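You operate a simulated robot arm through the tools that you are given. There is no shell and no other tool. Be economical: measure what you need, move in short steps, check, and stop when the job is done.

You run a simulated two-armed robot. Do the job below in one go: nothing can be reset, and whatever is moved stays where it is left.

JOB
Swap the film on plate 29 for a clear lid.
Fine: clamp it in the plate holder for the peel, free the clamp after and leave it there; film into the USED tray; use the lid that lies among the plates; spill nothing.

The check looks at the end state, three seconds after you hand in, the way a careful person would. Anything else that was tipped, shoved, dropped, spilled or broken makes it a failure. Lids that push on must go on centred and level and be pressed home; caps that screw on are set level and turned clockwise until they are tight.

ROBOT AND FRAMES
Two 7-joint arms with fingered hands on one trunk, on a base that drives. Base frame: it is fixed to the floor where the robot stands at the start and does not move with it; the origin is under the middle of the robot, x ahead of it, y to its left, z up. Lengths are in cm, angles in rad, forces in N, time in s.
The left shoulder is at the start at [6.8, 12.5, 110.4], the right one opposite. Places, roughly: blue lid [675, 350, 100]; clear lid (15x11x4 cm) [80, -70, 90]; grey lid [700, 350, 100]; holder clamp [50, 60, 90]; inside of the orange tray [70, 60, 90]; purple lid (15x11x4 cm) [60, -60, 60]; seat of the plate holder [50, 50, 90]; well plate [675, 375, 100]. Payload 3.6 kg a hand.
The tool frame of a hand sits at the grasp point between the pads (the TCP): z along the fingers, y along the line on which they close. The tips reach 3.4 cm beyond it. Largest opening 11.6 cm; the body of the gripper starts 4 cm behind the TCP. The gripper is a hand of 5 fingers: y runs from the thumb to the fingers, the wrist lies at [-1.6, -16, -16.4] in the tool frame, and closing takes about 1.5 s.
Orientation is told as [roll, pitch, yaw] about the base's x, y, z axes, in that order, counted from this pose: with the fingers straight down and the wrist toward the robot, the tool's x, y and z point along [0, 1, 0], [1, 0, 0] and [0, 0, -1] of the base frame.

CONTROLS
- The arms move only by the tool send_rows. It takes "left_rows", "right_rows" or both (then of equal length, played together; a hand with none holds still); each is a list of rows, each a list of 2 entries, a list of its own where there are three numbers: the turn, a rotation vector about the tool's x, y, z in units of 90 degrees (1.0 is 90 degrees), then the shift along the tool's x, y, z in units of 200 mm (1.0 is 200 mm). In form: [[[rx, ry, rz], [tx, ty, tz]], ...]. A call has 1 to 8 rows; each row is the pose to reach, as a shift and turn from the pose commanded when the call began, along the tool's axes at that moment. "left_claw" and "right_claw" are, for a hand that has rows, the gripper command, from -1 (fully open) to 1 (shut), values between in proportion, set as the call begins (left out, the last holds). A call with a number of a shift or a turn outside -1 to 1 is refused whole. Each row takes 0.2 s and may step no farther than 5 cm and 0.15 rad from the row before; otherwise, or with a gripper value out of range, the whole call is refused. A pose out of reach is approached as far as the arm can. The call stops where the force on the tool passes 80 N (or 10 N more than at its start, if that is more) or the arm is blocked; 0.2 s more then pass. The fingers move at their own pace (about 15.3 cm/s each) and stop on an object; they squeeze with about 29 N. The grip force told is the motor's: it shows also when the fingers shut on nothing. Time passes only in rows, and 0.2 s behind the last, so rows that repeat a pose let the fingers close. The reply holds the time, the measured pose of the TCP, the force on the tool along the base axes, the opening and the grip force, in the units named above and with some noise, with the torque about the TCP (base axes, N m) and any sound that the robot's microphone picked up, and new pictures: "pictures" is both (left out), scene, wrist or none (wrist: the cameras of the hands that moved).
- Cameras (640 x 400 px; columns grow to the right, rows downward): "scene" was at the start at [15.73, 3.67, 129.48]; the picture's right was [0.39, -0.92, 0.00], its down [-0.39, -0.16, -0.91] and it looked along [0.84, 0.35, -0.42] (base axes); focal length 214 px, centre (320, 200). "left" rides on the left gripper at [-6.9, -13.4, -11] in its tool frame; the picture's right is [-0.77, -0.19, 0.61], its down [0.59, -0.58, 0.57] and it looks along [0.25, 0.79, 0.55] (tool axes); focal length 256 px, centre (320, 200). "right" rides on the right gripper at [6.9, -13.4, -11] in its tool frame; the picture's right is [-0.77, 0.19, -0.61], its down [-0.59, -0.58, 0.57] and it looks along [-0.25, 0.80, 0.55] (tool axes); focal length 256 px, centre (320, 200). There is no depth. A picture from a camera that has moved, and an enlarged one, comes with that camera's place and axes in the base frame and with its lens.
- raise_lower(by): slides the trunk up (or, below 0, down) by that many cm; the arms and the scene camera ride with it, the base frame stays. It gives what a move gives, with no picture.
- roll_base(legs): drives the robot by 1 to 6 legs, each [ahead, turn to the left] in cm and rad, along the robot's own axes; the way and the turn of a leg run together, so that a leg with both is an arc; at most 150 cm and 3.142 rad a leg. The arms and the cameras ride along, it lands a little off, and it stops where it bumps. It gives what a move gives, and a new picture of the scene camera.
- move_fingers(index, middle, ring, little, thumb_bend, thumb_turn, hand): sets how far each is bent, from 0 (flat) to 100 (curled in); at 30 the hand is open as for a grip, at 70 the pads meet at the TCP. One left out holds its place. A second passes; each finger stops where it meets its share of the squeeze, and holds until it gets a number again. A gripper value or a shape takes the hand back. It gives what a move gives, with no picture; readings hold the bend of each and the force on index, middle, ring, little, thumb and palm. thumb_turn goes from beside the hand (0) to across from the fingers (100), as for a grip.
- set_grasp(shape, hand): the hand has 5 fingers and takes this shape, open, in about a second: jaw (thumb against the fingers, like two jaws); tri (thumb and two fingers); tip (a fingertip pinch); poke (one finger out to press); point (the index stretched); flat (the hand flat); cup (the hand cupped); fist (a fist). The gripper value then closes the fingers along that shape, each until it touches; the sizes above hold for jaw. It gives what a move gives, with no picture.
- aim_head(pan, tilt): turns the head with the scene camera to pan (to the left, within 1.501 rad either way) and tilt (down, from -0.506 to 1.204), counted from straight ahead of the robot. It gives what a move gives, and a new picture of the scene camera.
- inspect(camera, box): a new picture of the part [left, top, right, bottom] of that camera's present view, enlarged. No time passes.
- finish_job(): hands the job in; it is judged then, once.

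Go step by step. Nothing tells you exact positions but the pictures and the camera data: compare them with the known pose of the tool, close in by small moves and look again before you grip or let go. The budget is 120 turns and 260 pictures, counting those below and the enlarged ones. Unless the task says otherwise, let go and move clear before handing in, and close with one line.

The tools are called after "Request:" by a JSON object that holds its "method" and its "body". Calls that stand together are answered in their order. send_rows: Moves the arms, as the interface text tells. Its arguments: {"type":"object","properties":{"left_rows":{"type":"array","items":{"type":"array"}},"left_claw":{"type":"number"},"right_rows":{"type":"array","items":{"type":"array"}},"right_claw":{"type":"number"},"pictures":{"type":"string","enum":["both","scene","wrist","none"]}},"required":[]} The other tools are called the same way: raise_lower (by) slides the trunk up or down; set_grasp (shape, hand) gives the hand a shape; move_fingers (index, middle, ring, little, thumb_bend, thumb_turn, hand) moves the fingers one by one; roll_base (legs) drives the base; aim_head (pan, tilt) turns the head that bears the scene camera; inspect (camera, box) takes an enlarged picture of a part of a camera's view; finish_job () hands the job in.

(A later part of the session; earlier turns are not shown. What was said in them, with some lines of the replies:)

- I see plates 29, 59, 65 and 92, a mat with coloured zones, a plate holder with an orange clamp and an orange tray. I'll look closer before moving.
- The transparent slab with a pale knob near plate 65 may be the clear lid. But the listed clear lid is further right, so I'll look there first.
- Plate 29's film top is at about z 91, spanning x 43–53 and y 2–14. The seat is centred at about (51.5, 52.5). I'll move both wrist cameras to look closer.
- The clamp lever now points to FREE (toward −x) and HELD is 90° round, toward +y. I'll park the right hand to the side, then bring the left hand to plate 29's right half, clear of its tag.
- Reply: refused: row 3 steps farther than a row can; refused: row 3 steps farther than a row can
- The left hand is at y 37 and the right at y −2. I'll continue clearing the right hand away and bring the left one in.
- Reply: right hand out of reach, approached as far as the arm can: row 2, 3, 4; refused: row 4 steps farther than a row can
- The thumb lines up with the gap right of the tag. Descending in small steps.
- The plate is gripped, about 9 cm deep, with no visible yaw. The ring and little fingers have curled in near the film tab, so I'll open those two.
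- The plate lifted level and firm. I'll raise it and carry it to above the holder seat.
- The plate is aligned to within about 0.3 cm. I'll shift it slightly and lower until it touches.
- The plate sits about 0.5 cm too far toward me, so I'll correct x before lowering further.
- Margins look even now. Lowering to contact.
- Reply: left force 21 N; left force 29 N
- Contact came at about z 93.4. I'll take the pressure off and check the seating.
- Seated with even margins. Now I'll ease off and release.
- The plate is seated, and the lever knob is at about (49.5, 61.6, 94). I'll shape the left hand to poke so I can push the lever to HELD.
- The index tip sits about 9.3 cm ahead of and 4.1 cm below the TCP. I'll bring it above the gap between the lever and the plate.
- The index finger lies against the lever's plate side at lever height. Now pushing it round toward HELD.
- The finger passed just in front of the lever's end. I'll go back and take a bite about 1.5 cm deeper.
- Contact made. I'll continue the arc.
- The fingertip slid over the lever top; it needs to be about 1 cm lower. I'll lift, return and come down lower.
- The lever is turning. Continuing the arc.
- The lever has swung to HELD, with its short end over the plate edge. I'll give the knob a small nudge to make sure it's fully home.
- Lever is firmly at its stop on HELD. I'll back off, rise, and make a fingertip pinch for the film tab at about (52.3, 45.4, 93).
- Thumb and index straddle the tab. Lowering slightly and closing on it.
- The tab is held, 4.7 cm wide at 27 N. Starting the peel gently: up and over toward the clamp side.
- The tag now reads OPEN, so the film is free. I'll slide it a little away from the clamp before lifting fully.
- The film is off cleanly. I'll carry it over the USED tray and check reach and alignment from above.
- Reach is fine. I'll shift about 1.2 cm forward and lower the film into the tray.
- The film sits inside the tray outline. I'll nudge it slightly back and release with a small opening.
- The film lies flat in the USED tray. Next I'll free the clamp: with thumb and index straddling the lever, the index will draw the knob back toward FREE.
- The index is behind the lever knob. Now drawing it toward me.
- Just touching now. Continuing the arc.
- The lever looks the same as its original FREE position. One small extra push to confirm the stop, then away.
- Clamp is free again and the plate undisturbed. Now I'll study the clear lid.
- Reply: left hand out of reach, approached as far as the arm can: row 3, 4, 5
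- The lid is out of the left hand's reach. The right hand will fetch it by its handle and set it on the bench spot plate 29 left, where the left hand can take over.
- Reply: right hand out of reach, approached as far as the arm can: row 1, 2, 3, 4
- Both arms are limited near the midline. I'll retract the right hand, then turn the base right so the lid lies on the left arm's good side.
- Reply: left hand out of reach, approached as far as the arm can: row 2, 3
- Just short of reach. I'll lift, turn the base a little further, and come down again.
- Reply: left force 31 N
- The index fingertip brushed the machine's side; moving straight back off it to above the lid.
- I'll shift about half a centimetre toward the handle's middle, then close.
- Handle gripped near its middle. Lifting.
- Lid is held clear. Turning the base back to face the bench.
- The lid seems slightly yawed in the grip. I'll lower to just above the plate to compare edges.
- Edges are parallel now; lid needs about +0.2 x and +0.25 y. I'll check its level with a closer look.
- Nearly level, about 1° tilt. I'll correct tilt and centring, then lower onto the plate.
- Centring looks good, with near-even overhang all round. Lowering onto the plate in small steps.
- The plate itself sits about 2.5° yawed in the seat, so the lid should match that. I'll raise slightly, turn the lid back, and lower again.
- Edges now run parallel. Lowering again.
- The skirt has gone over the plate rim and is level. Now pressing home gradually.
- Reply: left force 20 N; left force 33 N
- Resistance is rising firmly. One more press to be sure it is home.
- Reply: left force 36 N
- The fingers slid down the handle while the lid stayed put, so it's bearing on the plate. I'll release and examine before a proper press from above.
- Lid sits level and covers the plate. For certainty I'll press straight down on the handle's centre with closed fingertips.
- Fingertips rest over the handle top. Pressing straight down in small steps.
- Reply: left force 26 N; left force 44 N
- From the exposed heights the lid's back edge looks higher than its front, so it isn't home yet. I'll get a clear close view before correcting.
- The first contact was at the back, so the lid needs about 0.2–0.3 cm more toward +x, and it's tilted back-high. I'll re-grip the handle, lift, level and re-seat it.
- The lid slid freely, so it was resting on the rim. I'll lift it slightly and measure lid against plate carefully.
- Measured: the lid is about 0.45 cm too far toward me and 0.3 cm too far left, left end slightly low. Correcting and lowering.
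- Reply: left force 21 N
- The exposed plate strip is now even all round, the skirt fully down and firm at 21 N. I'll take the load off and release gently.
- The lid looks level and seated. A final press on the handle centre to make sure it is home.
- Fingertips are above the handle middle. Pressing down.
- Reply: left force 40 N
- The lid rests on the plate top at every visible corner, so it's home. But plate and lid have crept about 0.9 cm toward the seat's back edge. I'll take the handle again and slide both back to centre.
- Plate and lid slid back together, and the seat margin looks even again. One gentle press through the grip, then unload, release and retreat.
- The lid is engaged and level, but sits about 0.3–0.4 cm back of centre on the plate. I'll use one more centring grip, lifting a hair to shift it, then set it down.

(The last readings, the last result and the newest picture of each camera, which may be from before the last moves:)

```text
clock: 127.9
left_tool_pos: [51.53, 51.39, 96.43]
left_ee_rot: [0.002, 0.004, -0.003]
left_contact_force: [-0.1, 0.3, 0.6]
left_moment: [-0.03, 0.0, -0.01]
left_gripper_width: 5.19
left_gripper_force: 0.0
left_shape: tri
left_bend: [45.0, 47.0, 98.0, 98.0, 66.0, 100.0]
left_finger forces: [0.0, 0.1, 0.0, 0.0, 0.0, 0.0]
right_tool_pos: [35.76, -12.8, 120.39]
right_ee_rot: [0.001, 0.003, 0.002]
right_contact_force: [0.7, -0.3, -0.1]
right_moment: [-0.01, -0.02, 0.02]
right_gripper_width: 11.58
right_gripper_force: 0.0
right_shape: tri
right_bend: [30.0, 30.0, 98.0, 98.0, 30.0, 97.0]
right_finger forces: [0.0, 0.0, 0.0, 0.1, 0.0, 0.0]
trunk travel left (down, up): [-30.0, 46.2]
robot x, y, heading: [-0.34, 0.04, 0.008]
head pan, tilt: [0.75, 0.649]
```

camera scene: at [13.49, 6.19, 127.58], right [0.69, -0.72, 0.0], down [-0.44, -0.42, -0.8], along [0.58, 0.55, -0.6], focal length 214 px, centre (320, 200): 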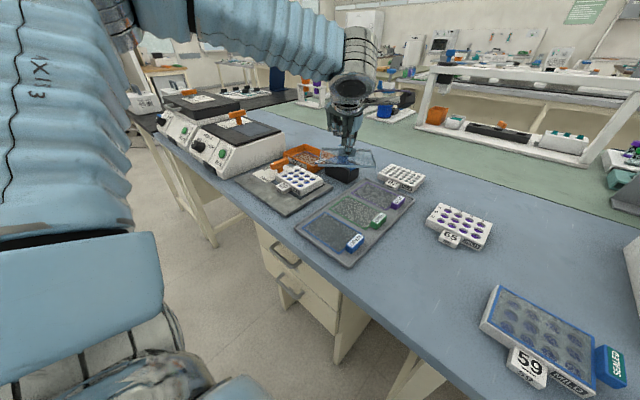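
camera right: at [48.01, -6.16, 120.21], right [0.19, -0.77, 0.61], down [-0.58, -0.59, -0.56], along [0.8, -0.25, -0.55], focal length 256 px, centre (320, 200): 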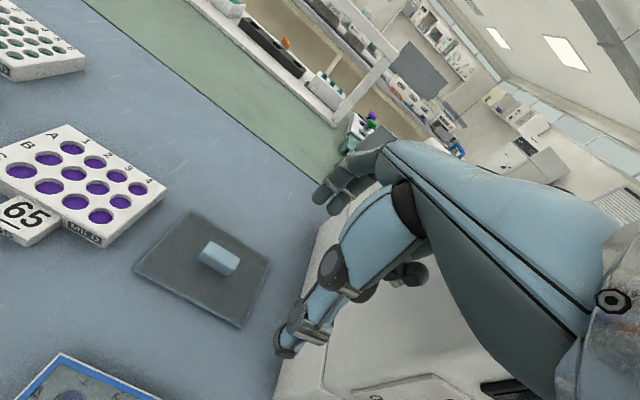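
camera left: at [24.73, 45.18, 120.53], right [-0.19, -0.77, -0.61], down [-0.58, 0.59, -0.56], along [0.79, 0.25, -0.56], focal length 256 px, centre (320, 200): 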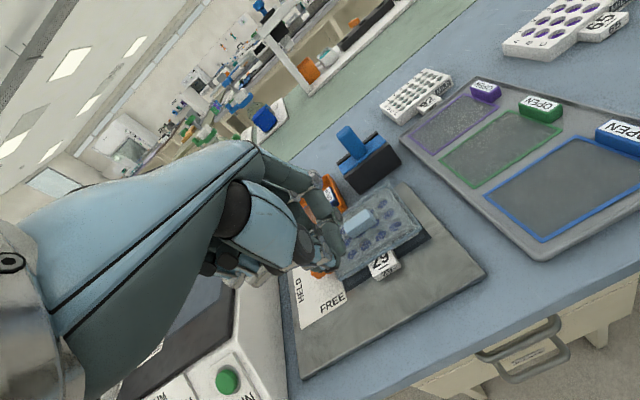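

Request:
{"method": "send_rows", "body": {"left_rows": [[[0, 0, 0], [0, 0, 0]], [[0, 0, 0], [0, 0, 0]], [[0, 0, 0], [0, 0, 0]], [[0, 0, 0], [0, 0, 0]], [[0, 0, 0], [0, 0, 0]], [[0, 0, 0], [0, 0, 0]]], "left_claw": 1, "pictures": "none"}}

Request:
{"method": "inspect", "body": {"camera": "scene", "box": [265, 155, 325, 200]}}

Request:
{"method": "inspect", "body": {"camera": "left", "box": [260, 190, 500, 400]}}

```text
clock: 129.3
left_tool_pos: [51.54, 51.41, 96.4]
left_ee_rot: [0.001, 0.005, -0.001]
left_contact_force: [-0.1, 0.0, -0.5]
left_moment: [0.0, -0.04, -0.02]
left_gripper_width: 1.41
left_gripper_force: 28.8
left_shape: tri
left_bend: [69.0, 65.0, 100.0, 100.0, 70.0, 100.0]
left_finger forces: [13.6, 13.4, 0.1, 0.0, 26.3, 0.0]
right_tool_pos: [35.79, -12.8, 120.49]
right_ee_rot: [-0.001, 0.001, 0.002]
right_contact_force: [0.0, -0.5, -0.4]
right_moment: [-0.02, 0.02, 0.03]
right_gripper_width: 11.6
right_gripper_force: 0.1
right_shape: tri
right_bend: [30.0, 30.0, 98.0, 98.0, 30.0, 97.0]
right_finger forces: [0.1, 0.0, 0.1, 0.0, 0.0, 0.1]
trunk travel left (down, up): [-30.0, 46.2]
robot x, y, heading: [0.19, 0.35, 0.012]
head pan, tilt: [0.75, 0.649]
```

```text
8.89 times, centred on (295, 178) of scene
camera zoom: at [13.49, 6.21, 127.58], right [0.69, -0.72, 0.0], down [-0.44, -0.42, -0.8], along [0.58, 0.55, -0.6], focal length 1906 px, centre (542, 400)
```

zoom: 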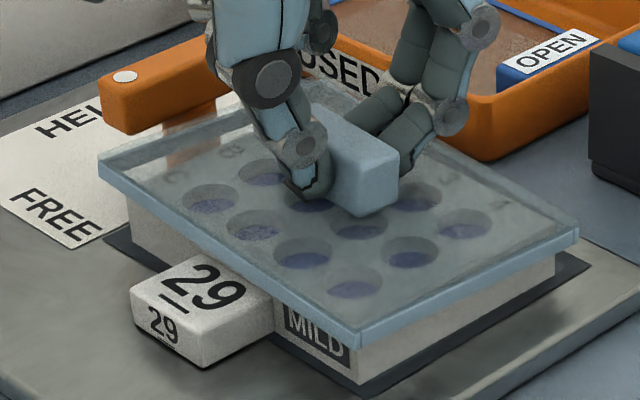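

```text
1.90 times, centred on (380, 295) of left
camera zoom: at [38.15, 44.56, 107.54], right [-0.19, -0.77, -0.61], down [-0.58, 0.59, -0.56], along [0.79, 0.25, -0.56], focal length 488 px, centre (206, 19)
```

zoom: 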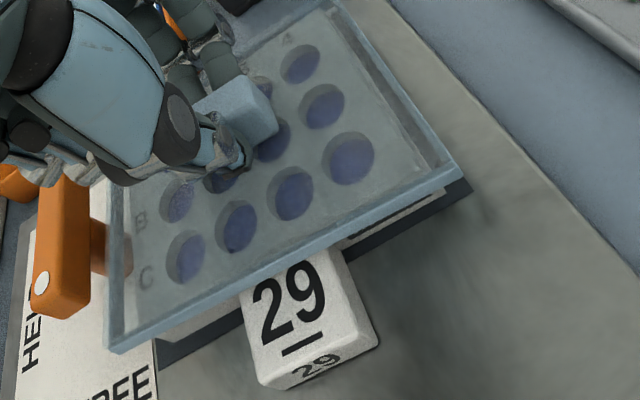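

Lid is now nearly centred on the plate, with the hand carrying part of it. Pressing it down level, unloading and releasing.

Request:
{"method": "send_rows", "body": {"left_rows": [[[0, 0, 0], [0, 0.003, 0.01]], [[0, 0, 0], [0, 0.005, 0.022]], [[0, 0, 0], [0, 0.005, 0.034]], [[0, 0, 0], [0, 0.005, 0.045]]], "pictures": "none"}}

Request:
{"method": "inspect", "body": {"camera": "scene", "box": [265, 155, 325, 200]}}

```text
clock: 130.3
left_tool_pos: [51.63, 51.28, 96.04]
left_ee_rot: [0.005, -0.007, -0.001]
left_contact_force: [-1.2, 2.0, 29.3]
left_moment: [0.09, 0.02, 0.03]
left_gripper_width: 1.44
left_gripper_force: 28.8
left_shape: tri
left_bend: [71.0, 65.0, 100.0, 100.0, 69.0, 100.0]
left_finger forces: [16.1, 16.7, 0.0, 0.0, 33.9, 0.0]
right_tool_pos: [35.52, -12.87, 120.5]
right_ee_rot: [0.001, -0.003, 0.001]
right_contact_force: [0.5, -0.2, -0.1]
right_moment: [0.0, -0.01, -0.02]
right_gripper_width: 11.59
right_gripper_force: 0.0
right_shape: tri
right_bend: [30.0, 30.0, 98.0, 98.0, 30.0, 97.0]
right_finger forces: [0.0, 0.1, 0.0, 0.0, 0.0, 0.0]
trunk travel left (down, up): [-30.0, 46.2]
robot x, y, heading: [0.11, 0.13, 0.012]
head pan, tilt: [0.75, 0.649]
```

```text
8.89 times, centred on (295, 178) of scene
camera zoom: at [13.2, 6.01, 127.67], right [0.69, -0.72, 0.0], down [-0.44, -0.42, -0.8], along [0.58, 0.55, -0.6], focal length 1906 px, centre (542, 400)
```

zoom: 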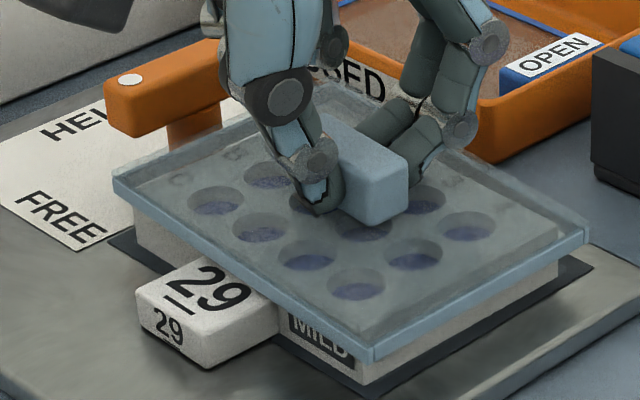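

Request:
{"method": "send_rows", "body": {"left_rows": [[[0, 0, 0], [0, 0, -0.02]], [[0, 0, 0], [0, 0, -0.035]], [[0, 0, 0], [0, 0, -0.042]]], "pictures": "none"}}

Request:
{"method": "send_rows", "body": {"left_rows": [[[0, 0, 0], [0, 0, 0]], [[0, 0, 0], [0, 0, 0]], [[0, 0, 0], [0, 0, 0]], [[0, 0, 0], [0, 0, 0]]], "left_claw": 0.2, "pictures": "none"}}

Request:
{"method": "send_rows", "body": {"left_rows": [[[0, 0, 0], [0, 0, -0.1]], [[0, 0, 0], [0, 0, -0.3]], [[0, 0, 0], [0, -0.1, -0.45]], [[0, 0, 0], [0.1, -0.3, -0.5]], [[0, 0, 0], [0.25, -0.45, -0.5]], [[0, 0, 0], [0.4, -0.6, -0.5]]], "pictures": "none"}}

Request:
{"method": "inspect", "body": {"camera": "scene", "box": [265, 155, 325, 200]}}

Request:
{"method": "inspect", "body": {"camera": "left", "box": [340, 130, 500, 250]}}

```text
clock: 131.1
left_tool_pos: [51.7, 51.22, 96.04]
left_ee_rot: [0.001, 0.01, -0.003]
left_contact_force: [-0.9, 0.4, 8.5]
left_moment: [0.05, -0.1, 0.03]
left_gripper_width: 1.45
left_gripper_force: 28.8
left_shape: tri
left_bend: [71.0, 65.0, 100.0, 100.0, 69.0, 100.0]
left_finger forces: [15.1, 13.8, 0.1, 0.0, 29.8, 0.1]
right_tool_pos: [35.77, -12.86, 120.32]
right_ee_rot: [0.002, -0.001, 0.0]
right_contact_force: [0.2, 1.2, 1.3]
right_moment: [0.02, -0.01, 0.02]
right_gripper_width: 11.62
right_gripper_force: 0.0
right_shape: tri
right_bend: [30.0, 30.0, 98.0, 98.0, 30.0, 97.0]
right_finger forces: [0.0, 0.1, 0.0, 0.0, 0.0, 0.0]
trunk travel left (down, up): [-30.0, 46.2]
robot x, y, heading: [-0.3, 0.13, 0.008]
head pan, tilt: [0.75, 0.649]
```

```text
clock: 132.1
left_tool_pos: [51.75, 51.27, 96.22]
left_ee_rot: [0.001, 0.005, -0.003]
left_contact_force: [-0.4, 0.1, -0.4]
left_moment: [0.06, -0.01, -0.01]
left_gripper_width: 4.64
left_gripper_force: 0.1
left_shape: tri
left_bend: [47.0, 49.0, 98.0, 98.0, 69.0, 100.0]
left_finger forces: [0.0, 0.0, 0.0, 0.0, 0.1, 0.0]
right_tool_pos: [35.82, -12.74, 120.53]
right_ee_rot: [0.0, 0.0, 0.003]
right_contact_force: [-0.1, -0.4, -0.8]
right_moment: [-0.03, 0.0, 0.01]
right_gripper_width: 11.59
right_gripper_force: 0.0
right_shape: tri
right_bend: [30.0, 30.0, 98.0, 98.0, 30.0, 97.0]
right_finger forces: [0.0, 0.1, 0.0, 0.0, 0.0, 0.1]
trunk travel left (down, up): [-30.0, 46.2]
robot x, y, heading: [-0.07, -0.07, 0.013]
head pan, tilt: [0.75, 0.649]
```

```text
clock: 133.5
left_tool_pos: [39.48, 59.24, 106.36]
left_ee_rot: [0.002, 0.005, -0.001]
left_contact_force: [0.0, 0.1, 0.7]
left_moment: [-0.01, -0.04, 0.0]
left_gripper_width: 4.63
left_gripper_force: 0.0
left_shape: tri
left_bend: [47.0, 49.0, 98.0, 98.0, 69.0, 100.0]
left_finger forces: [0.1, 0.0, 0.0, 0.1, 0.1, 0.1]
right_tool_pos: [35.78, -12.66, 120.4]
right_ee_rot: [-0.001, -0.001, 0.0]
right_contact_force: [0.1, -0.9, -0.6]
right_moment: [-0.01, -0.02, -0.01]
right_gripper_width: 11.59
right_gripper_force: 0.1
right_shape: tri
right_bend: [30.0, 30.0, 98.0, 98.0, 30.0, 97.0]
right_finger forces: [0.0, 0.0, 0.0, 0.0, 0.1, 0.1]
trunk travel left (down, up): [-30.0, 46.2]
robot x, y, heading: [0.06, 0.55, 0.014]
head pan, tilt: [0.75, 0.649]
```

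```text
8.89 times, centred on (295, 178) of scene
camera zoom: at [13.42, 6.27, 127.59], right [0.69, -0.72, 0.0], down [-0.44, -0.42, -0.8], along [0.58, 0.55, -0.6], focal length 1906 px, centre (542, 400)
```

zoom: 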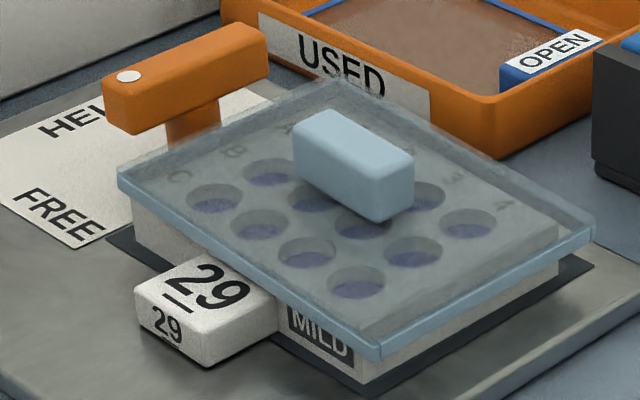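

```text
3.33 times, centred on (420, 190) of left
camera zoom: at [26.17, 52.36, 117.44], right [-0.19, -0.77, -0.61], down [-0.58, 0.59, -0.56], along [0.79, 0.25, -0.56], focal length 853 px, centre (-13, 233)
```

zoom: 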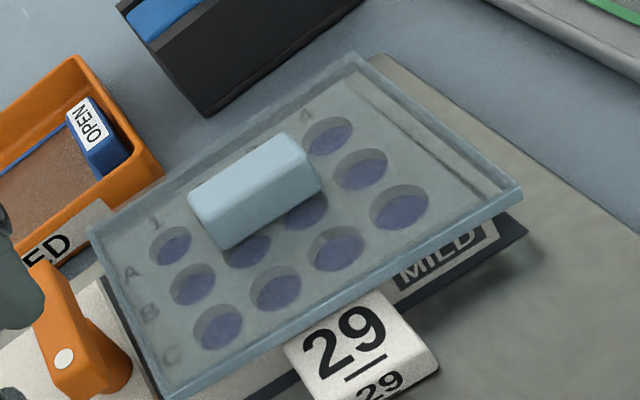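

On release the thumb, which opens last, pushes the lid toward +x. I'll grip again, lift, re-seat on centre, and this time release thumb and fingers together with finger commands.

Request:
{"method": "send_rows", "body": {"left_rows": [[[0, 0, 0], [-0.1, 0.12, -0.05]], [[0, 0, 0], [-0.22, 0.28, -0.05]], [[0, 0, 0], [-0.34, 0.45, -0.03]], [[0, 0, 0], [-0.397, 0.635, 0]], [[0, 0, 0], [-0.397, 0.635, 0.17]]], "left_claw": -0.1, "pictures": "none"}}

Request:
{"method": "send_rows", "body": {"left_rows": [[[0, 0, 0], [0, 0, 0.12]], [[0, 0, 0], [0, 0, 0.24]], [[0, 0, 0], [0, 0, 0.325]]], "pictures": "none"}}

Request:
{"method": "send_rows", "body": {"left_rows": [[[0, 0, 0], [0, 0, 0]], [[0, 0, 0], [0, 0, 0]], [[0, 0, 0], [0, 0, 0]], [[0, 0, 0], [0, 0, 0]], [[0, 0, 0], [0, 0, 0]], [[0, 0, 0], [0, 0, 0]]], "left_claw": 1, "pictures": "none"}}

Request:
{"method": "send_rows", "body": {"left_rows": [[[0, 0, 0], [0, 0, -0.04]], [[0, 0, 0], [0, 0, -0.075]]], "pictures": "none"}}

Request:
{"method": "inspect", "body": {"camera": "scene", "box": [265, 153, 325, 198]}}

Request:
{"method": "inspect", "body": {"camera": "left", "box": [260, 190, 500, 400]}}

```text
clock: 134.7
left_tool_pos: [52.69, 51.16, 103.03]
left_ee_rot: [0.002, 0.006, -0.002]
left_contact_force: [-0.1, 0.6, 0.3]
left_moment: [-0.03, -0.02, -0.02]
left_gripper_width: 6.32
left_gripper_force: 0.0
left_shape: tri
left_bend: [42.0, 43.0, 98.0, 98.0, 62.0, 100.0]
left_finger forces: [0.0, 0.1, 0.0, 0.0, 0.0, 0.0]
right_tool_pos: [35.74, -12.75, 120.53]
right_ee_rot: [0.001, 0.0, 0.002]
right_contact_force: [-0.3, -0.3, 0.4]
right_moment: [-0.02, 0.02, 0.01]
right_gripper_width: 11.57
right_gripper_force: 0.1
right_shape: tri
right_bend: [30.0, 30.0, 98.0, 98.0, 30.0, 97.0]
right_finger forces: [0.0, 0.1, 0.0, 0.0, 0.1, 0.0]
trunk travel left (down, up): [-30.0, 46.2]
robot x, y, heading: [-0.15, 0.06, 0.014]
head pan, tilt: [0.75, 0.649]
```

```text
clock: 135.5
left_tool_pos: [52.49, 51.35, 96.47]
left_ee_rot: [0.002, 0.003, -0.002]
left_contact_force: [0.2, -0.5, 1.2]
left_moment: [0.0, -0.01, 0.01]
left_gripper_width: 6.35
left_gripper_force: 0.1
left_shape: tri
left_bend: [42.0, 43.0, 98.0, 98.0, 62.0, 100.0]
left_finger forces: [0.0, 0.0, 0.0, 0.0, 0.0, 0.1]
right_tool_pos: [35.73, -12.81, 120.42]
right_ee_rot: [-0.001, 0.001, 0.001]
right_contact_force: [-0.6, 0.2, -0.1]
right_moment: [0.0, -0.03, -0.02]
right_gripper_width: 11.61
right_gripper_force: 0.0
right_shape: tri
right_bend: [30.0, 30.0, 98.0, 98.0, 30.0, 97.0]
right_finger forces: [0.0, 0.0, 0.0, 0.1, 0.0, 0.0]
trunk travel left (down, up): [-30.0, 46.2]
robot x, y, heading: [-0.05, -0.35, 0.009]
head pan, tilt: [0.75, 0.649]
```

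```text
clock: 136.9
left_tool_pos: [52.52, 51.25, 96.38]
left_ee_rot: [0.0, 0.004, -0.001]
left_contact_force: [0.2, 0.8, 3.0]
left_moment: [0.0, -0.15, 0.01]
left_gripper_width: 1.56
left_gripper_force: 29.0
left_shape: tri
left_bend: [70.0, 69.0, 100.0, 100.0, 70.0, 100.0]
left_finger forces: [14.5, 14.2, 0.1, 0.1, 28.8, 0.0]
right_tool_pos: [35.85, -12.78, 120.5]
right_ee_rot: [0.0, -0.001, 0.002]
right_contact_force: [-0.1, -0.1, -0.3]
right_moment: [-0.01, -0.02, 0.02]
right_gripper_width: 11.6
right_gripper_force: 0.0
right_shape: tri
right_bend: [30.0, 30.0, 98.0, 98.0, 30.0, 97.0]
right_finger forces: [0.0, 0.0, 0.1, 0.0, 0.0, 0.1]
trunk travel left (down, up): [-30.0, 46.2]
robot x, y, heading: [0.17, -0.13, 0.012]
head pan, tilt: [0.75, 0.649]
```

```text
clock: 137.5
left_tool_pos: [52.45, 51.33, 97.78]
left_ee_rot: [0.002, 0.007, 0.0]
left_contact_force: [-0.1, 0.1, 0.1]
left_moment: [0.03, -0.03, -0.01]
left_gripper_width: 1.38
left_gripper_force: 29.3
left_shape: tri
left_bend: [69.0, 69.0, 100.0, 100.0, 70.0, 100.0]
left_finger forces: [15.2, 13.8, 0.1, 0.0, 29.4, 0.1]
right_tool_pos: [35.8, -12.64, 120.39]
right_ee_rot: [0.0, 0.002, 0.002]
right_contact_force: [-0.2, -0.6, 0.0]
right_moment: [0.0, 0.03, 0.0]
right_gripper_width: 11.61
right_gripper_force: 0.1
right_shape: tri
right_bend: [30.0, 30.0, 98.0, 98.0, 30.0, 97.0]
right_finger forces: [0.0, 0.0, 0.0, 0.0, 0.0, 0.1]
trunk travel left (down, up): [-30.0, 46.2]
robot x, y, heading: [-0.13, -0.34, 0.013]
head pan, tilt: [0.75, 0.649]
```

```text
8.89 times, centred on (295, 176) of scene
camera zoom: at [13.48, 6.21, 127.58], right [0.69, -0.72, 0.0], down [-0.44, -0.42, -0.8], along [0.58, 0.55, -0.6], focal length 1906 px, centre (542, 418)
```

zoom: 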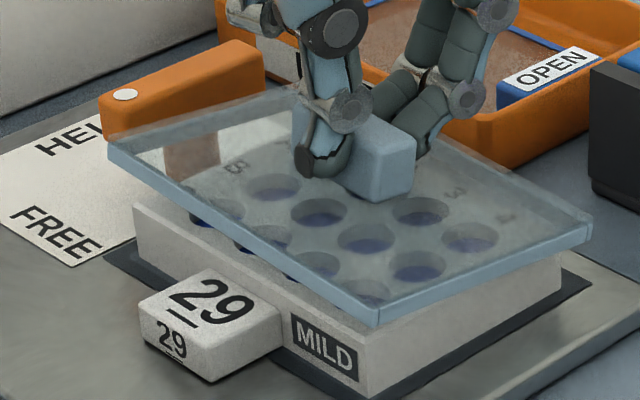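

```text
1.90 times, centred on (380, 295) of left
camera zoom: at [39.12, 44.42, 108.88], right [-0.19, -0.77, -0.61], down [-0.58, 0.59, -0.56], along [0.79, 0.25, -0.56], focal length 488 px, centre (206, 19)
```

zoom: 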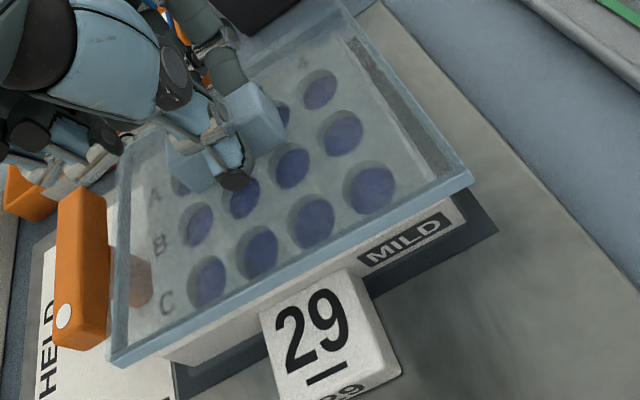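

The lid is pitched front-high in the grip, so it had been resting on the front rim. I'll level it and measure again.

Request:
{"method": "send_rows", "body": {"left_rows": [[[-0.03, 0, 0], [0, -0.01, -0.01]], [[-0.055, 0, 0], [0, -0.02, -0.02]]], "pictures": "none"}}

Request:
{"method": "inspect", "body": {"camera": "scene", "box": [265, 153, 325, 198]}}

Request:
{"method": "inspect", "body": {"camera": "left", "box": [260, 190, 500, 400]}}

```text
clock: 138.1
left_tool_pos: [51.98, 51.26, 98.12]
left_ee_rot: [0.0, -0.082, -0.002]
left_contact_force: [-0.9, -0.7, 0.4]
left_moment: [0.0, 0.03, 0.02]
left_gripper_width: 1.37
left_gripper_force: 29.3
left_shape: tri
left_bend: [69.0, 69.0, 100.0, 100.0, 70.0, 100.0]
left_finger forces: [15.2, 13.8, 0.0, 0.2, 29.4, 0.0]
right_tool_pos: [35.72, -12.67, 120.44]
right_ee_rot: [-0.001, 0.001, 0.001]
right_contact_force: [-0.5, -0.3, 0.2]
right_moment: [-0.01, 0.0, 0.01]
right_gripper_width: 11.58
right_gripper_force: 0.1
right_shape: tri
right_bend: [30.0, 30.0, 98.0, 98.0, 30.0, 97.0]
right_finger forces: [0.0, 0.0, 0.1, 0.1, 0.1, 0.0]
trunk travel left (down, up): [-30.0, 46.2]
robot x, y, heading: [-0.05, 0.02, 0.011]
head pan, tilt: [0.75, 0.649]
```

```text
8.89 times, centred on (295, 176) of scene
camera zoom: at [13.47, 6.22, 127.58], right [0.69, -0.72, 0.0], down [-0.44, -0.42, -0.8], along [0.58, 0.55, -0.6], focal length 1906 px, centre (542, 418)
```

zoom: 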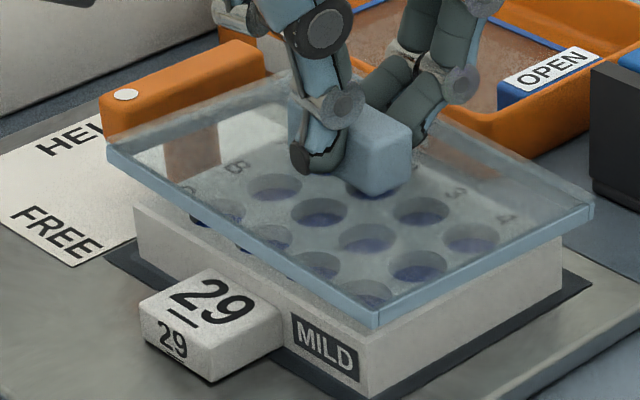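

```text
1.90 times, centred on (380, 295) of left
camera zoom: at [37.76, 44.43, 108.11], right [-0.14, -0.77, -0.63], down [-0.53, 0.59, -0.61], along [0.84, 0.25, -0.49], focal length 488 px, centre (206, 19)
```

zoom: 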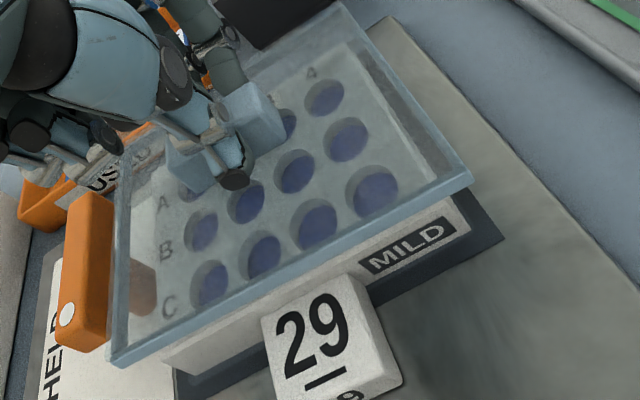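

Request:
{"method": "send_rows", "body": {"left_rows": [[[-0.03, 0, 0], [0.015, -0.015, 0]], [[-0.03, 0, 0], [0.015, -0.0185, 0.025]], [[-0.03, 0, 0], [0.015, -0.0215, 0.05]]], "pictures": "none"}}

Request:
{"method": "inspect", "body": {"camera": "scene", "box": [265, 153, 325, 198]}}

Request:
{"method": "inspect", "body": {"camera": "left", "box": [260, 190, 500, 400]}}

```text
clock: 138.9
left_tool_pos: [51.63, 51.54, 97.01]
left_ee_rot: [0.002, -0.128, -0.002]
left_contact_force: [0.6, 0.5, -0.6]
left_moment: [0.0, 0.03, -0.02]
left_gripper_width: 1.37
left_gripper_force: 29.5
left_shape: tri
left_bend: [69.0, 69.0, 100.0, 100.0, 70.0, 100.0]
left_finger forces: [15.2, 13.8, 0.0, 0.1, 29.4, 0.0]
right_tool_pos: [35.85, -12.71, 120.36]
right_ee_rot: [0.0, 0.001, 0.001]
right_contact_force: [-1.0, 0.6, 0.3]
right_moment: [0.01, 0.0, -0.02]
right_gripper_width: 11.59
right_gripper_force: 0.1
right_shape: tri
right_bend: [30.0, 30.0, 98.0, 98.0, 30.0, 97.0]
right_finger forces: [0.0, 0.1, 0.0, 0.0, 0.0, 0.0]
trunk travel left (down, up): [-30.0, 46.2]
robot x, y, heading: [-0.01, -0.14, 0.013]
head pan, tilt: [0.75, 0.649]
```

```text
8.89 times, centred on (295, 176) of scene
camera zoom: at [13.48, 6.23, 127.58], right [0.69, -0.72, 0.0], down [-0.44, -0.42, -0.8], along [0.58, 0.55, -0.6], focal length 1906 px, centre (542, 418)
```

zoom: 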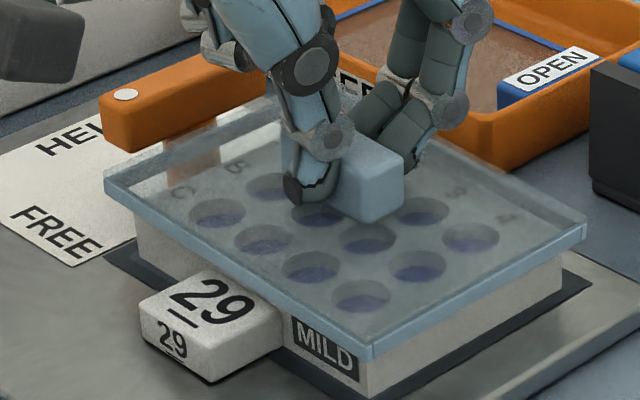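

```text
1.90 times, centred on (380, 295) of left
camera zoom: at [36.95, 44.67, 106.33], right [-0.11, -0.77, -0.63], down [-0.5, 0.59, -0.63], along [0.86, 0.25, -0.45], focal length 488 px, centre (206, 19)
```

zoom: 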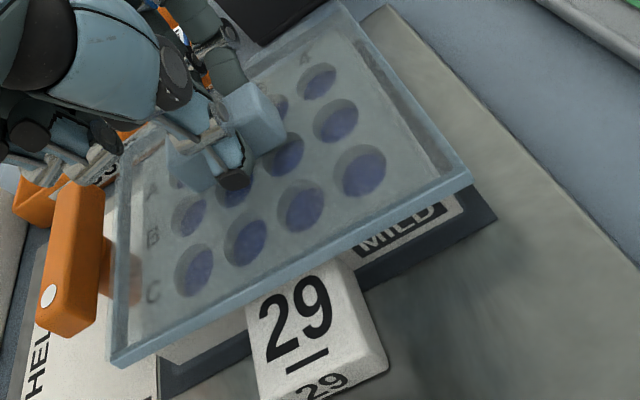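

Level and centred now (overhangs about equal). Lowering to seat.

Request:
{"method": "send_rows", "body": {"left_rows": [[[0, 0, 0], [0.004, -0.0015, 0.012]], [[0, 0, 0], [0.004, -0.003, 0.024]]], "pictures": "none"}}

Request:
{"method": "send_rows", "body": {"left_rows": [[[0, 0, 0], [0, -0.001, 0.008]], [[0, 0, 0], [0, -0.002, 0.016]]], "pictures": "none"}}

Request:
{"method": "send_rows", "body": {"left_rows": [[[0, 0, 0], [0, -0.001, 0.01]], [[0, 0, 0], [0, -0.002, 0.02]]], "pictures": "none"}}

Request:
{"method": "inspect", "body": {"camera": "scene", "box": [265, 155, 325, 200]}}

```text
clock: 139.5
left_tool_pos: [51.73, 51.68, 96.42]
left_ee_rot: [0.002, -0.127, -0.003]
left_contact_force: [0.2, -1.0, -0.1]
left_moment: [0.02, -0.02, -0.01]
left_gripper_width: 1.36
left_gripper_force: 28.9
left_shape: tri
left_bend: [69.0, 69.0, 100.0, 100.0, 70.0, 100.0]
left_finger forces: [15.1, 14.0, 0.0, 0.0, 29.3, 0.1]
right_tool_pos: [35.87, -12.71, 120.36]
right_ee_rot: [0.0, 0.002, 0.002]
right_contact_force: [0.6, -1.1, -0.7]
right_moment: [0.0, 0.02, -0.02]
right_gripper_width: 11.61
right_gripper_force: 0.0
right_shape: tri
right_bend: [30.0, 30.0, 98.0, 98.0, 30.0, 97.0]
right_finger forces: [0.0, 0.0, 0.0, 0.0, 0.1, 0.0]
trunk travel left (down, up): [-30.0, 46.2]
robot x, y, heading: [-0.32, -0.4, 0.007]
head pan, tilt: [0.75, 0.649]
```

```text
clock: 140.1
left_tool_pos: [51.67, 51.67, 96.45]
left_ee_rot: [0.001, -0.129, -0.002]
left_contact_force: [-0.8, 0.2, -0.2]
left_moment: [-0.05, -0.01, -0.02]
left_gripper_width: 1.36
left_gripper_force: 29.3
left_shape: tri
left_bend: [69.0, 69.0, 100.0, 100.0, 70.0, 100.0]
left_finger forces: [15.1, 13.7, 0.0, 0.0, 29.5, 0.0]
right_tool_pos: [35.74, -12.79, 120.41]
right_ee_rot: [-0.001, 0.002, 0.003]
right_contact_force: [-0.5, 0.4, -0.1]
right_moment: [0.01, 0.0, 0.0]
right_gripper_width: 11.56
right_gripper_force: 0.1
right_shape: tri
right_bend: [30.0, 30.0, 98.0, 98.0, 30.0, 97.0]
right_finger forces: [0.0, 0.1, 0.1, 0.0, 0.1, 0.1]
trunk travel left (down, up): [-30.0, 46.2]
robot x, y, heading: [-0.15, -0.45, 0.009]
head pan, tilt: [0.75, 0.649]
```

```text
clock: 140.7
left_tool_pos: [51.76, 51.71, 96.06]
left_ee_rot: [0.004, -0.135, -0.002]
left_contact_force: [-1.2, 1.1, 9.6]
left_moment: [-0.09, -0.01, 0.0]
left_gripper_width: 1.36
left_gripper_force: 29.3
left_shape: tri
left_bend: [69.0, 69.0, 100.0, 100.0, 70.0, 100.0]
left_finger forces: [15.7, 13.9, 0.0, 0.0, 31.6, 0.0]
right_tool_pos: [35.72, -12.86, 120.53]
right_ee_rot: [0.001, -0.001, 0.0]
right_contact_force: [-0.2, -0.1, -0.1]
right_moment: [0.03, -0.01, 0.03]
right_gripper_width: 11.6
right_gripper_force: 0.0
right_shape: tri
right_bend: [30.0, 30.0, 98.0, 98.0, 30.0, 97.0]
right_finger forces: [0.0, 0.0, 0.0, 0.0, 0.0, 0.1]
trunk travel left (down, up): [-30.0, 46.2]
robot x, y, heading: [0.02, -0.1, 0.015]
head pan, tilt: [0.75, 0.649]
```

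```text
8.89 times, centred on (295, 178) of scene
camera zoom: at [13.39, 6.15, 127.61], right [0.69, -0.72, 0.0], down [-0.44, -0.42, -0.8], along [0.58, 0.55, -0.6], focal length 1906 px, centre (542, 400)
```

zoom: 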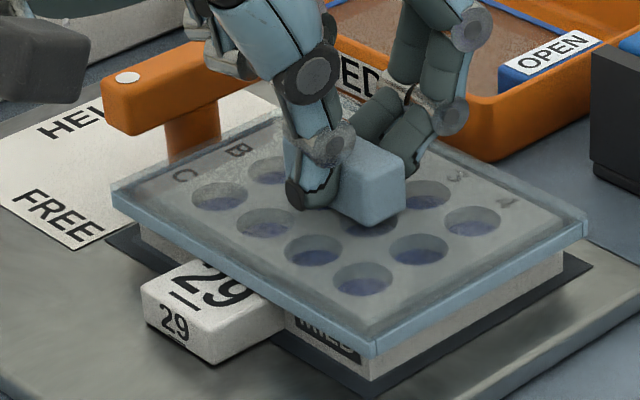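

Now it's fully down: contact is balanced with no torque, and the skirt covers evenly front and side. Pressing home to about 25 N, then unloading.

Request:
{"method": "send_rows", "body": {"left_rows": [[[0, 0, 0], [0, -0.001, 0.01]], [[0, 0, 0], [0, -0.002, 0.022]]], "pictures": "none"}}

Request:
{"method": "send_rows", "body": {"left_rows": [[[0, 0, 0], [0, 0.002, -0.015]], [[0, 0, 0], [0, 0.003, -0.03]], [[0, 0, 0], [0, 0.004, -0.036]]], "pictures": "none"}}

Request:
{"method": "move_fingers", "body": {"hand": "left", "thumb_bend": 55, "index": 52, "middle": 52}}

Request:
{"method": "inspect", "body": {"camera": "scene", "box": [265, 155, 325, 200]}}

```text
clock: 141.3
left_tool_pos: [51.71, 51.57, 96.07]
left_ee_rot: [0.005, -0.138, -0.001]
left_contact_force: [2.6, 5.4, 26.7]
left_moment: [0.07, -0.06, 0.04]
left_gripper_width: 1.38
left_gripper_force: 28.7
left_shape: tri
left_bend: [69.0, 69.0, 100.0, 100.0, 70.0, 100.0]
left_finger forces: [18.9, 16.9, 0.1, 0.0, 33.3, 0.1]
right_tool_pos: [35.61, -12.82, 120.53]
right_ee_rot: [0.001, -0.001, 0.004]
right_contact_force: [0.6, 0.4, 1.1]
right_moment: [0.02, -0.01, -0.06]
right_gripper_width: 11.61
right_gripper_force: 0.1
right_shape: tri
right_bend: [30.0, 30.0, 98.0, 98.0, 30.0, 97.0]
right_finger forces: [0.0, 0.0, 0.0, 0.1, 0.1, 0.0]
trunk travel left (down, up): [-30.0, 46.2]
robot x, y, heading: [0.24, -0.09, 0.01]
head pan, tilt: [0.75, 0.649]
```

```text
clock: 142.1
left_tool_pos: [51.64, 51.69, 96.0]
left_ee_rot: [0.002, -0.128, -0.003]
left_contact_force: [0.9, 3.1, 9.9]
left_moment: [0.01, -0.12, 0.05]
left_gripper_width: 1.37
left_gripper_force: 28.9
left_shape: tri
left_bend: [69.0, 69.0, 100.0, 100.0, 70.0, 100.0]
left_finger forces: [18.2, 16.3, 0.0, 0.0, 32.6, 0.0]
right_tool_pos: [35.69, -12.73, 120.45]
right_ee_rot: [0.002, 0.0, 0.0]
right_contact_force: [0.3, -0.3, 0.4]
right_moment: [0.0, 0.0, 0.01]
right_gripper_width: 11.61
right_gripper_force: 0.1
right_shape: tri
right_bend: [30.0, 30.0, 98.0, 98.0, 30.0, 97.0]
right_finger forces: [0.0, 0.1, 0.0, 0.1, 0.0, 0.0]
trunk travel left (down, up): [-30.0, 46.2]
robot x, y, heading: [0.14, -0.04, 0.009]
head pan, tilt: [0.75, 0.649]
```

```text
clock: 143.1
left_tool_pos: [51.62, 51.62, 96.21]
left_ee_rot: [0.002, -0.127, -0.004]
left_contact_force: [1.6, -0.6, 6.2]
left_moment: [-0.05, 0.11, 0.04]
left_gripper_width: 4.69
left_gripper_force: 2.8
left_shape: fingers
left_bend: [52.0, 52.0, 100.0, 100.0, 56.0, 100.0]
left_finger forces: [0.0, 0.1, 0.0, 0.0, 5.5, 0.1]
right_tool_pos: [35.77, -12.91, 120.43]
right_ee_rot: [0.002, 0.0, 0.003]
right_contact_force: [-0.4, 1.0, -0.4]
right_moment: [0.0, 0.0, 0.02]
right_gripper_width: 11.62
right_gripper_force: 0.1
right_shape: tri
right_bend: [30.0, 30.0, 98.0, 98.0, 30.0, 97.0]
right_finger forces: [0.0, 0.0, 0.0, 0.1, 0.1, 0.1]
trunk travel left (down, up): [-30.0, 46.2]
robot x, y, heading: [0.05, -0.01, 0.008]
head pan, tilt: [0.75, 0.649]
```

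```text
8.89 times, centred on (295, 178) of scene
camera zoom: at [13.45, 6.15, 127.59], right [0.69, -0.72, 0.0], down [-0.44, -0.42, -0.8], along [0.58, 0.55, -0.6], focal length 1906 px, centre (542, 400)
```

zoom: 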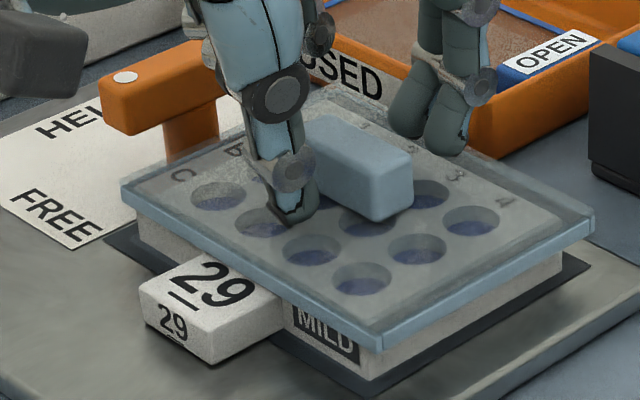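

The lid stays down but the release slides it about 0.5 cm toward +x. With the hand open and unloaded, I'll nudge the handle back with the fingers' inner side.

Request:
{"method": "send_rows", "body": {"left_rows": [[[0, 0, 0], [0, 0, -0.025]], [[0, 0, 0], [0, -0.02, -0.028]], [[0, 0, 0], [0, -0.04, -0.03]]], "pictures": "none"}}

Request:
{"method": "inspect", "body": {"camera": "scene", "box": [265, 155, 325, 200]}}

```text
clock: 143.9
left_tool_pos: [50.94, 51.77, 96.68]
left_ee_rot: [0.002, -0.13, -0.001]
left_contact_force: [0.6, 0.0, -1.0]
left_moment: [0.04, 0.0, 0.01]
left_gripper_width: 4.87
left_gripper_force: 0.0
left_shape: fingers
left_bend: [52.0, 52.0, 100.0, 100.0, 55.0, 100.0]
left_finger forces: [0.1, 0.0, 0.0, 0.1, 0.1, 0.0]
right_tool_pos: [35.81, -12.67, 120.32]
right_ee_rot: [0.0, 0.0, 0.002]
right_contact_force: [0.0, -0.7, -0.6]
right_moment: [0.03, 0.01, 0.01]
right_gripper_width: 11.62
right_gripper_force: 0.1
right_shape: tri
right_bend: [30.0, 30.0, 98.0, 98.0, 30.0, 97.0]
right_finger forces: [0.1, 0.0, 0.0, 0.0, 0.0, 0.1]
trunk travel left (down, up): [-30.0, 46.2]
robot x, y, heading: [-0.31, -0.26, 0.012]
head pan, tilt: [0.75, 0.649]
```

```text
8.89 times, centred on (295, 178) of scene
camera zoom: at [13.47, 6.22, 127.58], right [0.69, -0.72, 0.0], down [-0.44, -0.42, -0.8], along [0.58, 0.55, -0.6], focal length 1906 px, centre (542, 400)
```

zoom: 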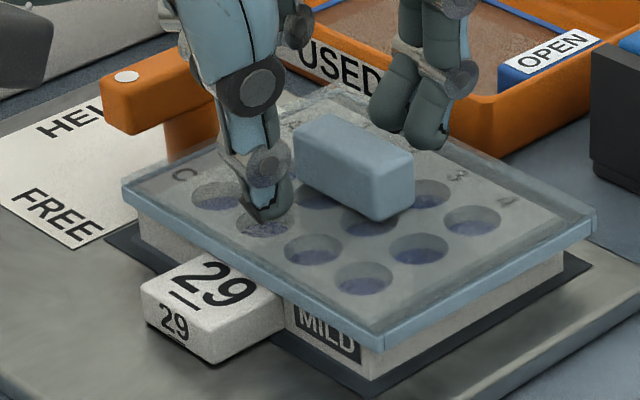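

Request:
{"method": "send_rows", "body": {"left_rows": [[[0, 0, 0], [0, -0.025, 0.003]], [[0, 0, 0], [0, -0.05, 0.006]]], "pictures": "none"}}

Request:
{"method": "send_rows", "body": {"left_rows": [[[0, 0, 0], [0, -0.01, 0.001]], [[0, 0, 0], [0, -0.02, 0.003]]], "pictures": "none"}}

Request:
{"method": "inspect", "body": {"camera": "scene", "box": [265, 155, 325, 200]}}

```text
clock: 144.5
left_tool_pos: [49.85, 51.55, 96.29]
left_ee_rot: [0.002, -0.128, -0.003]
left_contact_force: [0.2, -0.4, 0.3]
left_moment: [-0.02, -0.01, 0.02]
left_gripper_width: 4.88
left_gripper_force: 0.0
left_shape: fingers
left_bend: [52.0, 52.0, 100.0, 100.0, 55.0, 100.0]
left_finger forces: [0.0, 0.0, 0.0, 0.0, 0.0, 0.1]
right_tool_pos: [35.73, -12.71, 120.43]
right_ee_rot: [0.0, 0.0, 0.002]
right_contact_force: [0.1, 0.4, 0.4]
right_moment: [-0.01, 0.01, -0.01]
right_gripper_width: 11.58
right_gripper_force: 0.2
right_shape: tri
right_bend: [30.0, 30.0, 98.0, 98.0, 30.0, 97.0]
right_finger forces: [0.0, 0.1, 0.1, 0.1, 0.0, 0.1]
trunk travel left (down, up): [-30.0, 46.2]
robot x, y, heading: [0.16, -0.07, 0.011]
head pan, tilt: [0.75, 0.649]
```

```text
clock: 145.1
left_tool_pos: [49.49, 51.52, 96.29]
left_ee_rot: [0.001, -0.129, -0.001]
left_contact_force: [0.7, -0.1, -0.7]
left_moment: [-0.04, -0.01, 0.0]
left_gripper_width: 4.92
left_gripper_force: 0.4
left_shape: fingers
left_bend: [52.0, 52.0, 100.0, 100.0, 55.0, 100.0]
left_finger forces: [0.2, 0.2, 0.1, 0.0, 0.0, 0.0]
right_tool_pos: [35.65, -12.74, 120.4]
right_ee_rot: [0.001, 0.002, 0.002]
right_contact_force: [0.1, 1.1, -0.1]
right_moment: [0.0, -0.02, -0.02]
right_gripper_width: 11.57
right_gripper_force: 0.1
right_shape: tri
right_bend: [30.0, 30.0, 98.0, 98.0, 30.0, 97.0]
right_finger forces: [0.1, 0.1, 0.1, 0.0, 0.1, 0.0]
trunk travel left (down, up): [-30.0, 46.2]
robot x, y, heading: [0.02, 0.26, 0.009]
head pan, tilt: [0.75, 0.649]
```

```text
8.89 times, centred on (295, 178) of scene
camera zoom: at [13.48, 6.21, 127.58], right [0.69, -0.72, 0.0], down [-0.44, -0.42, -0.8], along [0.58, 0.55, -0.6], focal length 1906 px, centre (542, 400)
```

zoom: 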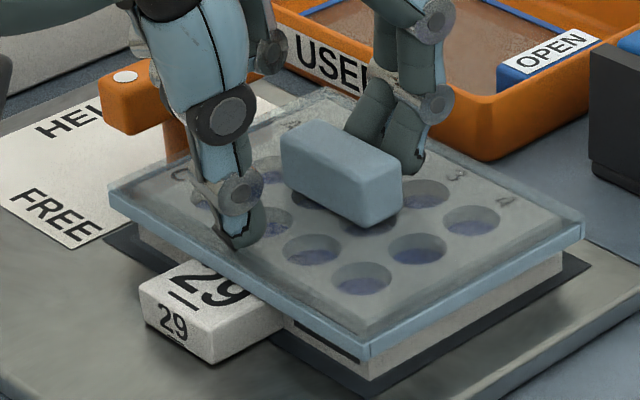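

The lid slid freely back with a featherlight touch and the plate stayed put. Backing the fingers off, rising, and checking centring.

Request:
{"method": "send_rows", "body": {"left_rows": [[[0, 0, 0], [0, 0.04, -0.005]], [[0, 0, 0], [0, 0.075, -0.02]], [[0, 0, 0], [0, 0.075, -0.15]], [[0, 0, 0], [0, 0.075, -0.35]], [[0, 0, 0], [0, 0, -0.5]], [[0, 0, 0], [0.15, -0.15, -0.55]], [[0, 0, 0], [0.3, -0.3, -0.55]], [[0, 0, 0], [0.42, -0.45, -0.55]]], "pictures": "none"}}

Request:
{"method": "inspect", "body": {"camera": "scene", "box": [265, 155, 325, 200]}}

Request:
{"method": "inspect", "body": {"camera": "scene", "box": [300, 168, 330, 192]}}

Request:
{"method": "inspect", "body": {"camera": "scene", "box": [266, 163, 296, 187]}}

```text
clock: 146.9
left_tool_pos: [39.0, 60.2, 105.94]
left_ee_rot: [0.0, -0.129, -0.001]
left_contact_force: [-0.1, 0.5, 0.8]
left_moment: [0.0, -0.01, 0.03]
left_gripper_width: 4.9
left_gripper_force: 0.1
left_shape: fingers
left_bend: [52.0, 52.0, 100.0, 100.0, 55.0, 100.0]
left_finger forces: [0.0, 0.1, 0.0, 0.0, 0.0, 0.0]
right_tool_pos: [35.75, -12.63, 120.48]
right_ee_rot: [0.0, 0.0, 0.002]
right_contact_force: [-0.5, -0.2, 1.3]
right_moment: [0.02, -0.02, 0.01]
right_gripper_width: 11.58
right_gripper_force: 0.1
right_shape: tri
right_bend: [30.0, 30.0, 98.0, 98.0, 30.0, 97.0]
right_finger forces: [0.0, 0.0, 0.0, 0.1, 0.1, 0.0]
trunk travel left (down, up): [-30.0, 46.2]
robot x, y, heading: [-0.16, -0.09, 0.012]
head pan, tilt: [0.75, 0.649]
```

```text
8.89 times, centred on (295, 178) of scene
camera zoom: at [13.42, 6.29, 127.59], right [0.69, -0.72, 0.0], down [-0.44, -0.42, -0.8], along [0.58, 0.55, -0.6], focal length 1906 px, centre (542, 400)
```

zoom: 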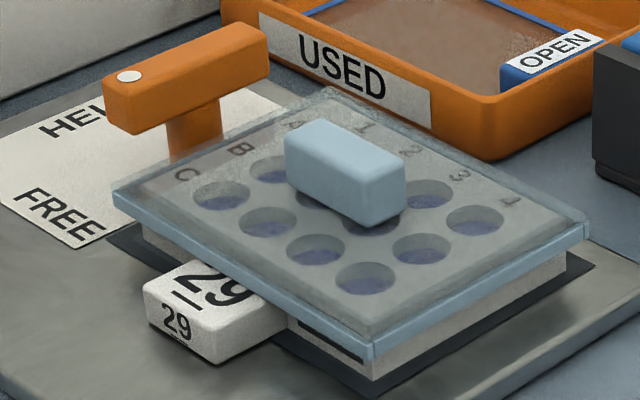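

```text
16.00 times, centred on (315, 180) of scene
camera zoom: at [13.42, 6.29, 127.59], right [0.69, -0.72, 0.0], down [-0.44, -0.42, -0.8], along [0.58, 0.55, -0.6], focal length 3432 px, centre (400, 520)
```

zoom: 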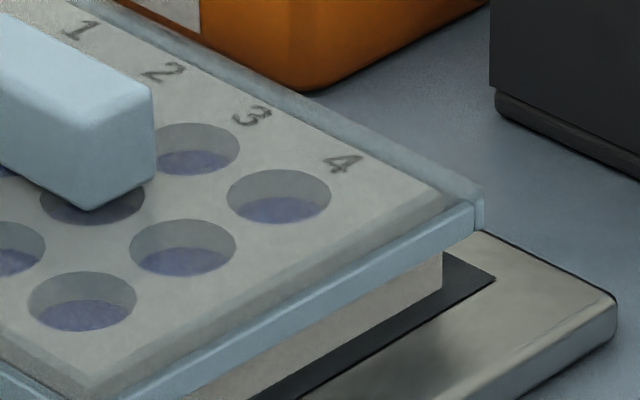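

```text
16.00 times, centred on (281, 175) of scene
camera zoom: at [13.42, 6.29, 127.59], right [0.69, -0.72, 0.0], down [-0.44, -0.42, -0.8], along [0.58, 0.55, -0.6], focal length 3432 px, centre (944, 600)
```

zoom: 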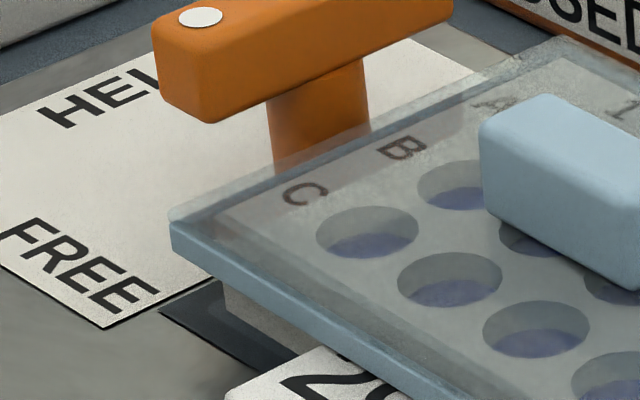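

The lid is now flush on the plate (the lettering reads sharp through it), level and centred, and the clamp is on FREE. A last wide look before handing in.

Request:
{"method": "aim_head", "body": {"pan": 0.25, "tilt": 0.7}}

```text
clock: 147.8
left_tool_pos: [39.1, 59.96, 105.98]
left_ee_rot: [0.002, -0.13, -0.002]
left_contact_force: [-0.3, -0.9, -0.1]
left_moment: [0.0, 0.01, 0.01]
left_gripper_width: 4.89
left_gripper_force: 0.1
left_shape: fingers
left_bend: [52.0, 52.0, 100.0, 100.0, 55.0, 100.0]
left_finger forces: [0.0, 0.0, 0.0, 0.0, 0.0, 0.0]
right_tool_pos: [35.8, -12.79, 120.47]
right_ee_rot: [-0.001, 0.003, 0.003]
right_contact_force: [0.8, 0.0, 0.8]
right_moment: [0.03, 0.02, -0.03]
right_gripper_width: 11.6
right_gripper_force: 0.1
right_shape: tri
right_bend: [30.0, 30.0, 98.0, 98.0, 30.0, 97.0]
right_finger forces: [0.0, 0.0, 0.0, 0.0, 0.1, 0.0]
trunk travel left (down, up): [-30.0, 46.2]
robot x, y, heading: [0.04, 0.28, 0.015]
head pan, tilt: [0.25, 0.7]
camera scene: at [15.4, 2.43, 127.15], right [0.26, -0.97, 0.0], down [-0.62, -0.17, -0.76], along [0.74, 0.2, -0.64], focal length 214 px, centre (320, 200)
```

scene: 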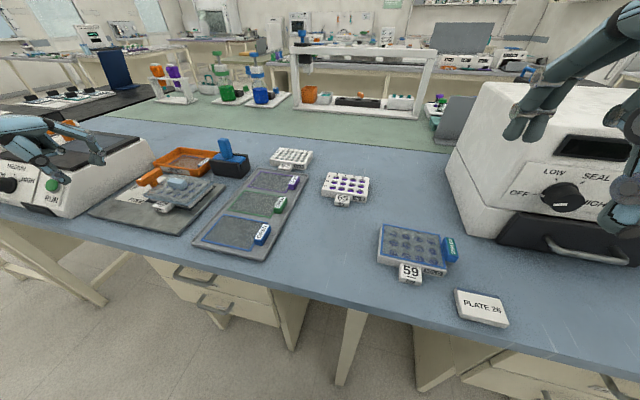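

Everything else on the bench stands as it did, and both hands are clear. Handing in.

Request:
{"method": "finish_job", "body": {}}

```text
The job is handed in.
```

Plate 29's film is in the USED tray and the clear lid is pressed on. The clamp is back on FREE with the plate still in the holder, and I saw no spills. The plate was nudged within its seat while I fitted the lid and may sit slightly off centre. My left index finger also brushed the machine on the right at about 30 N; it looked unmoved in the pictures.
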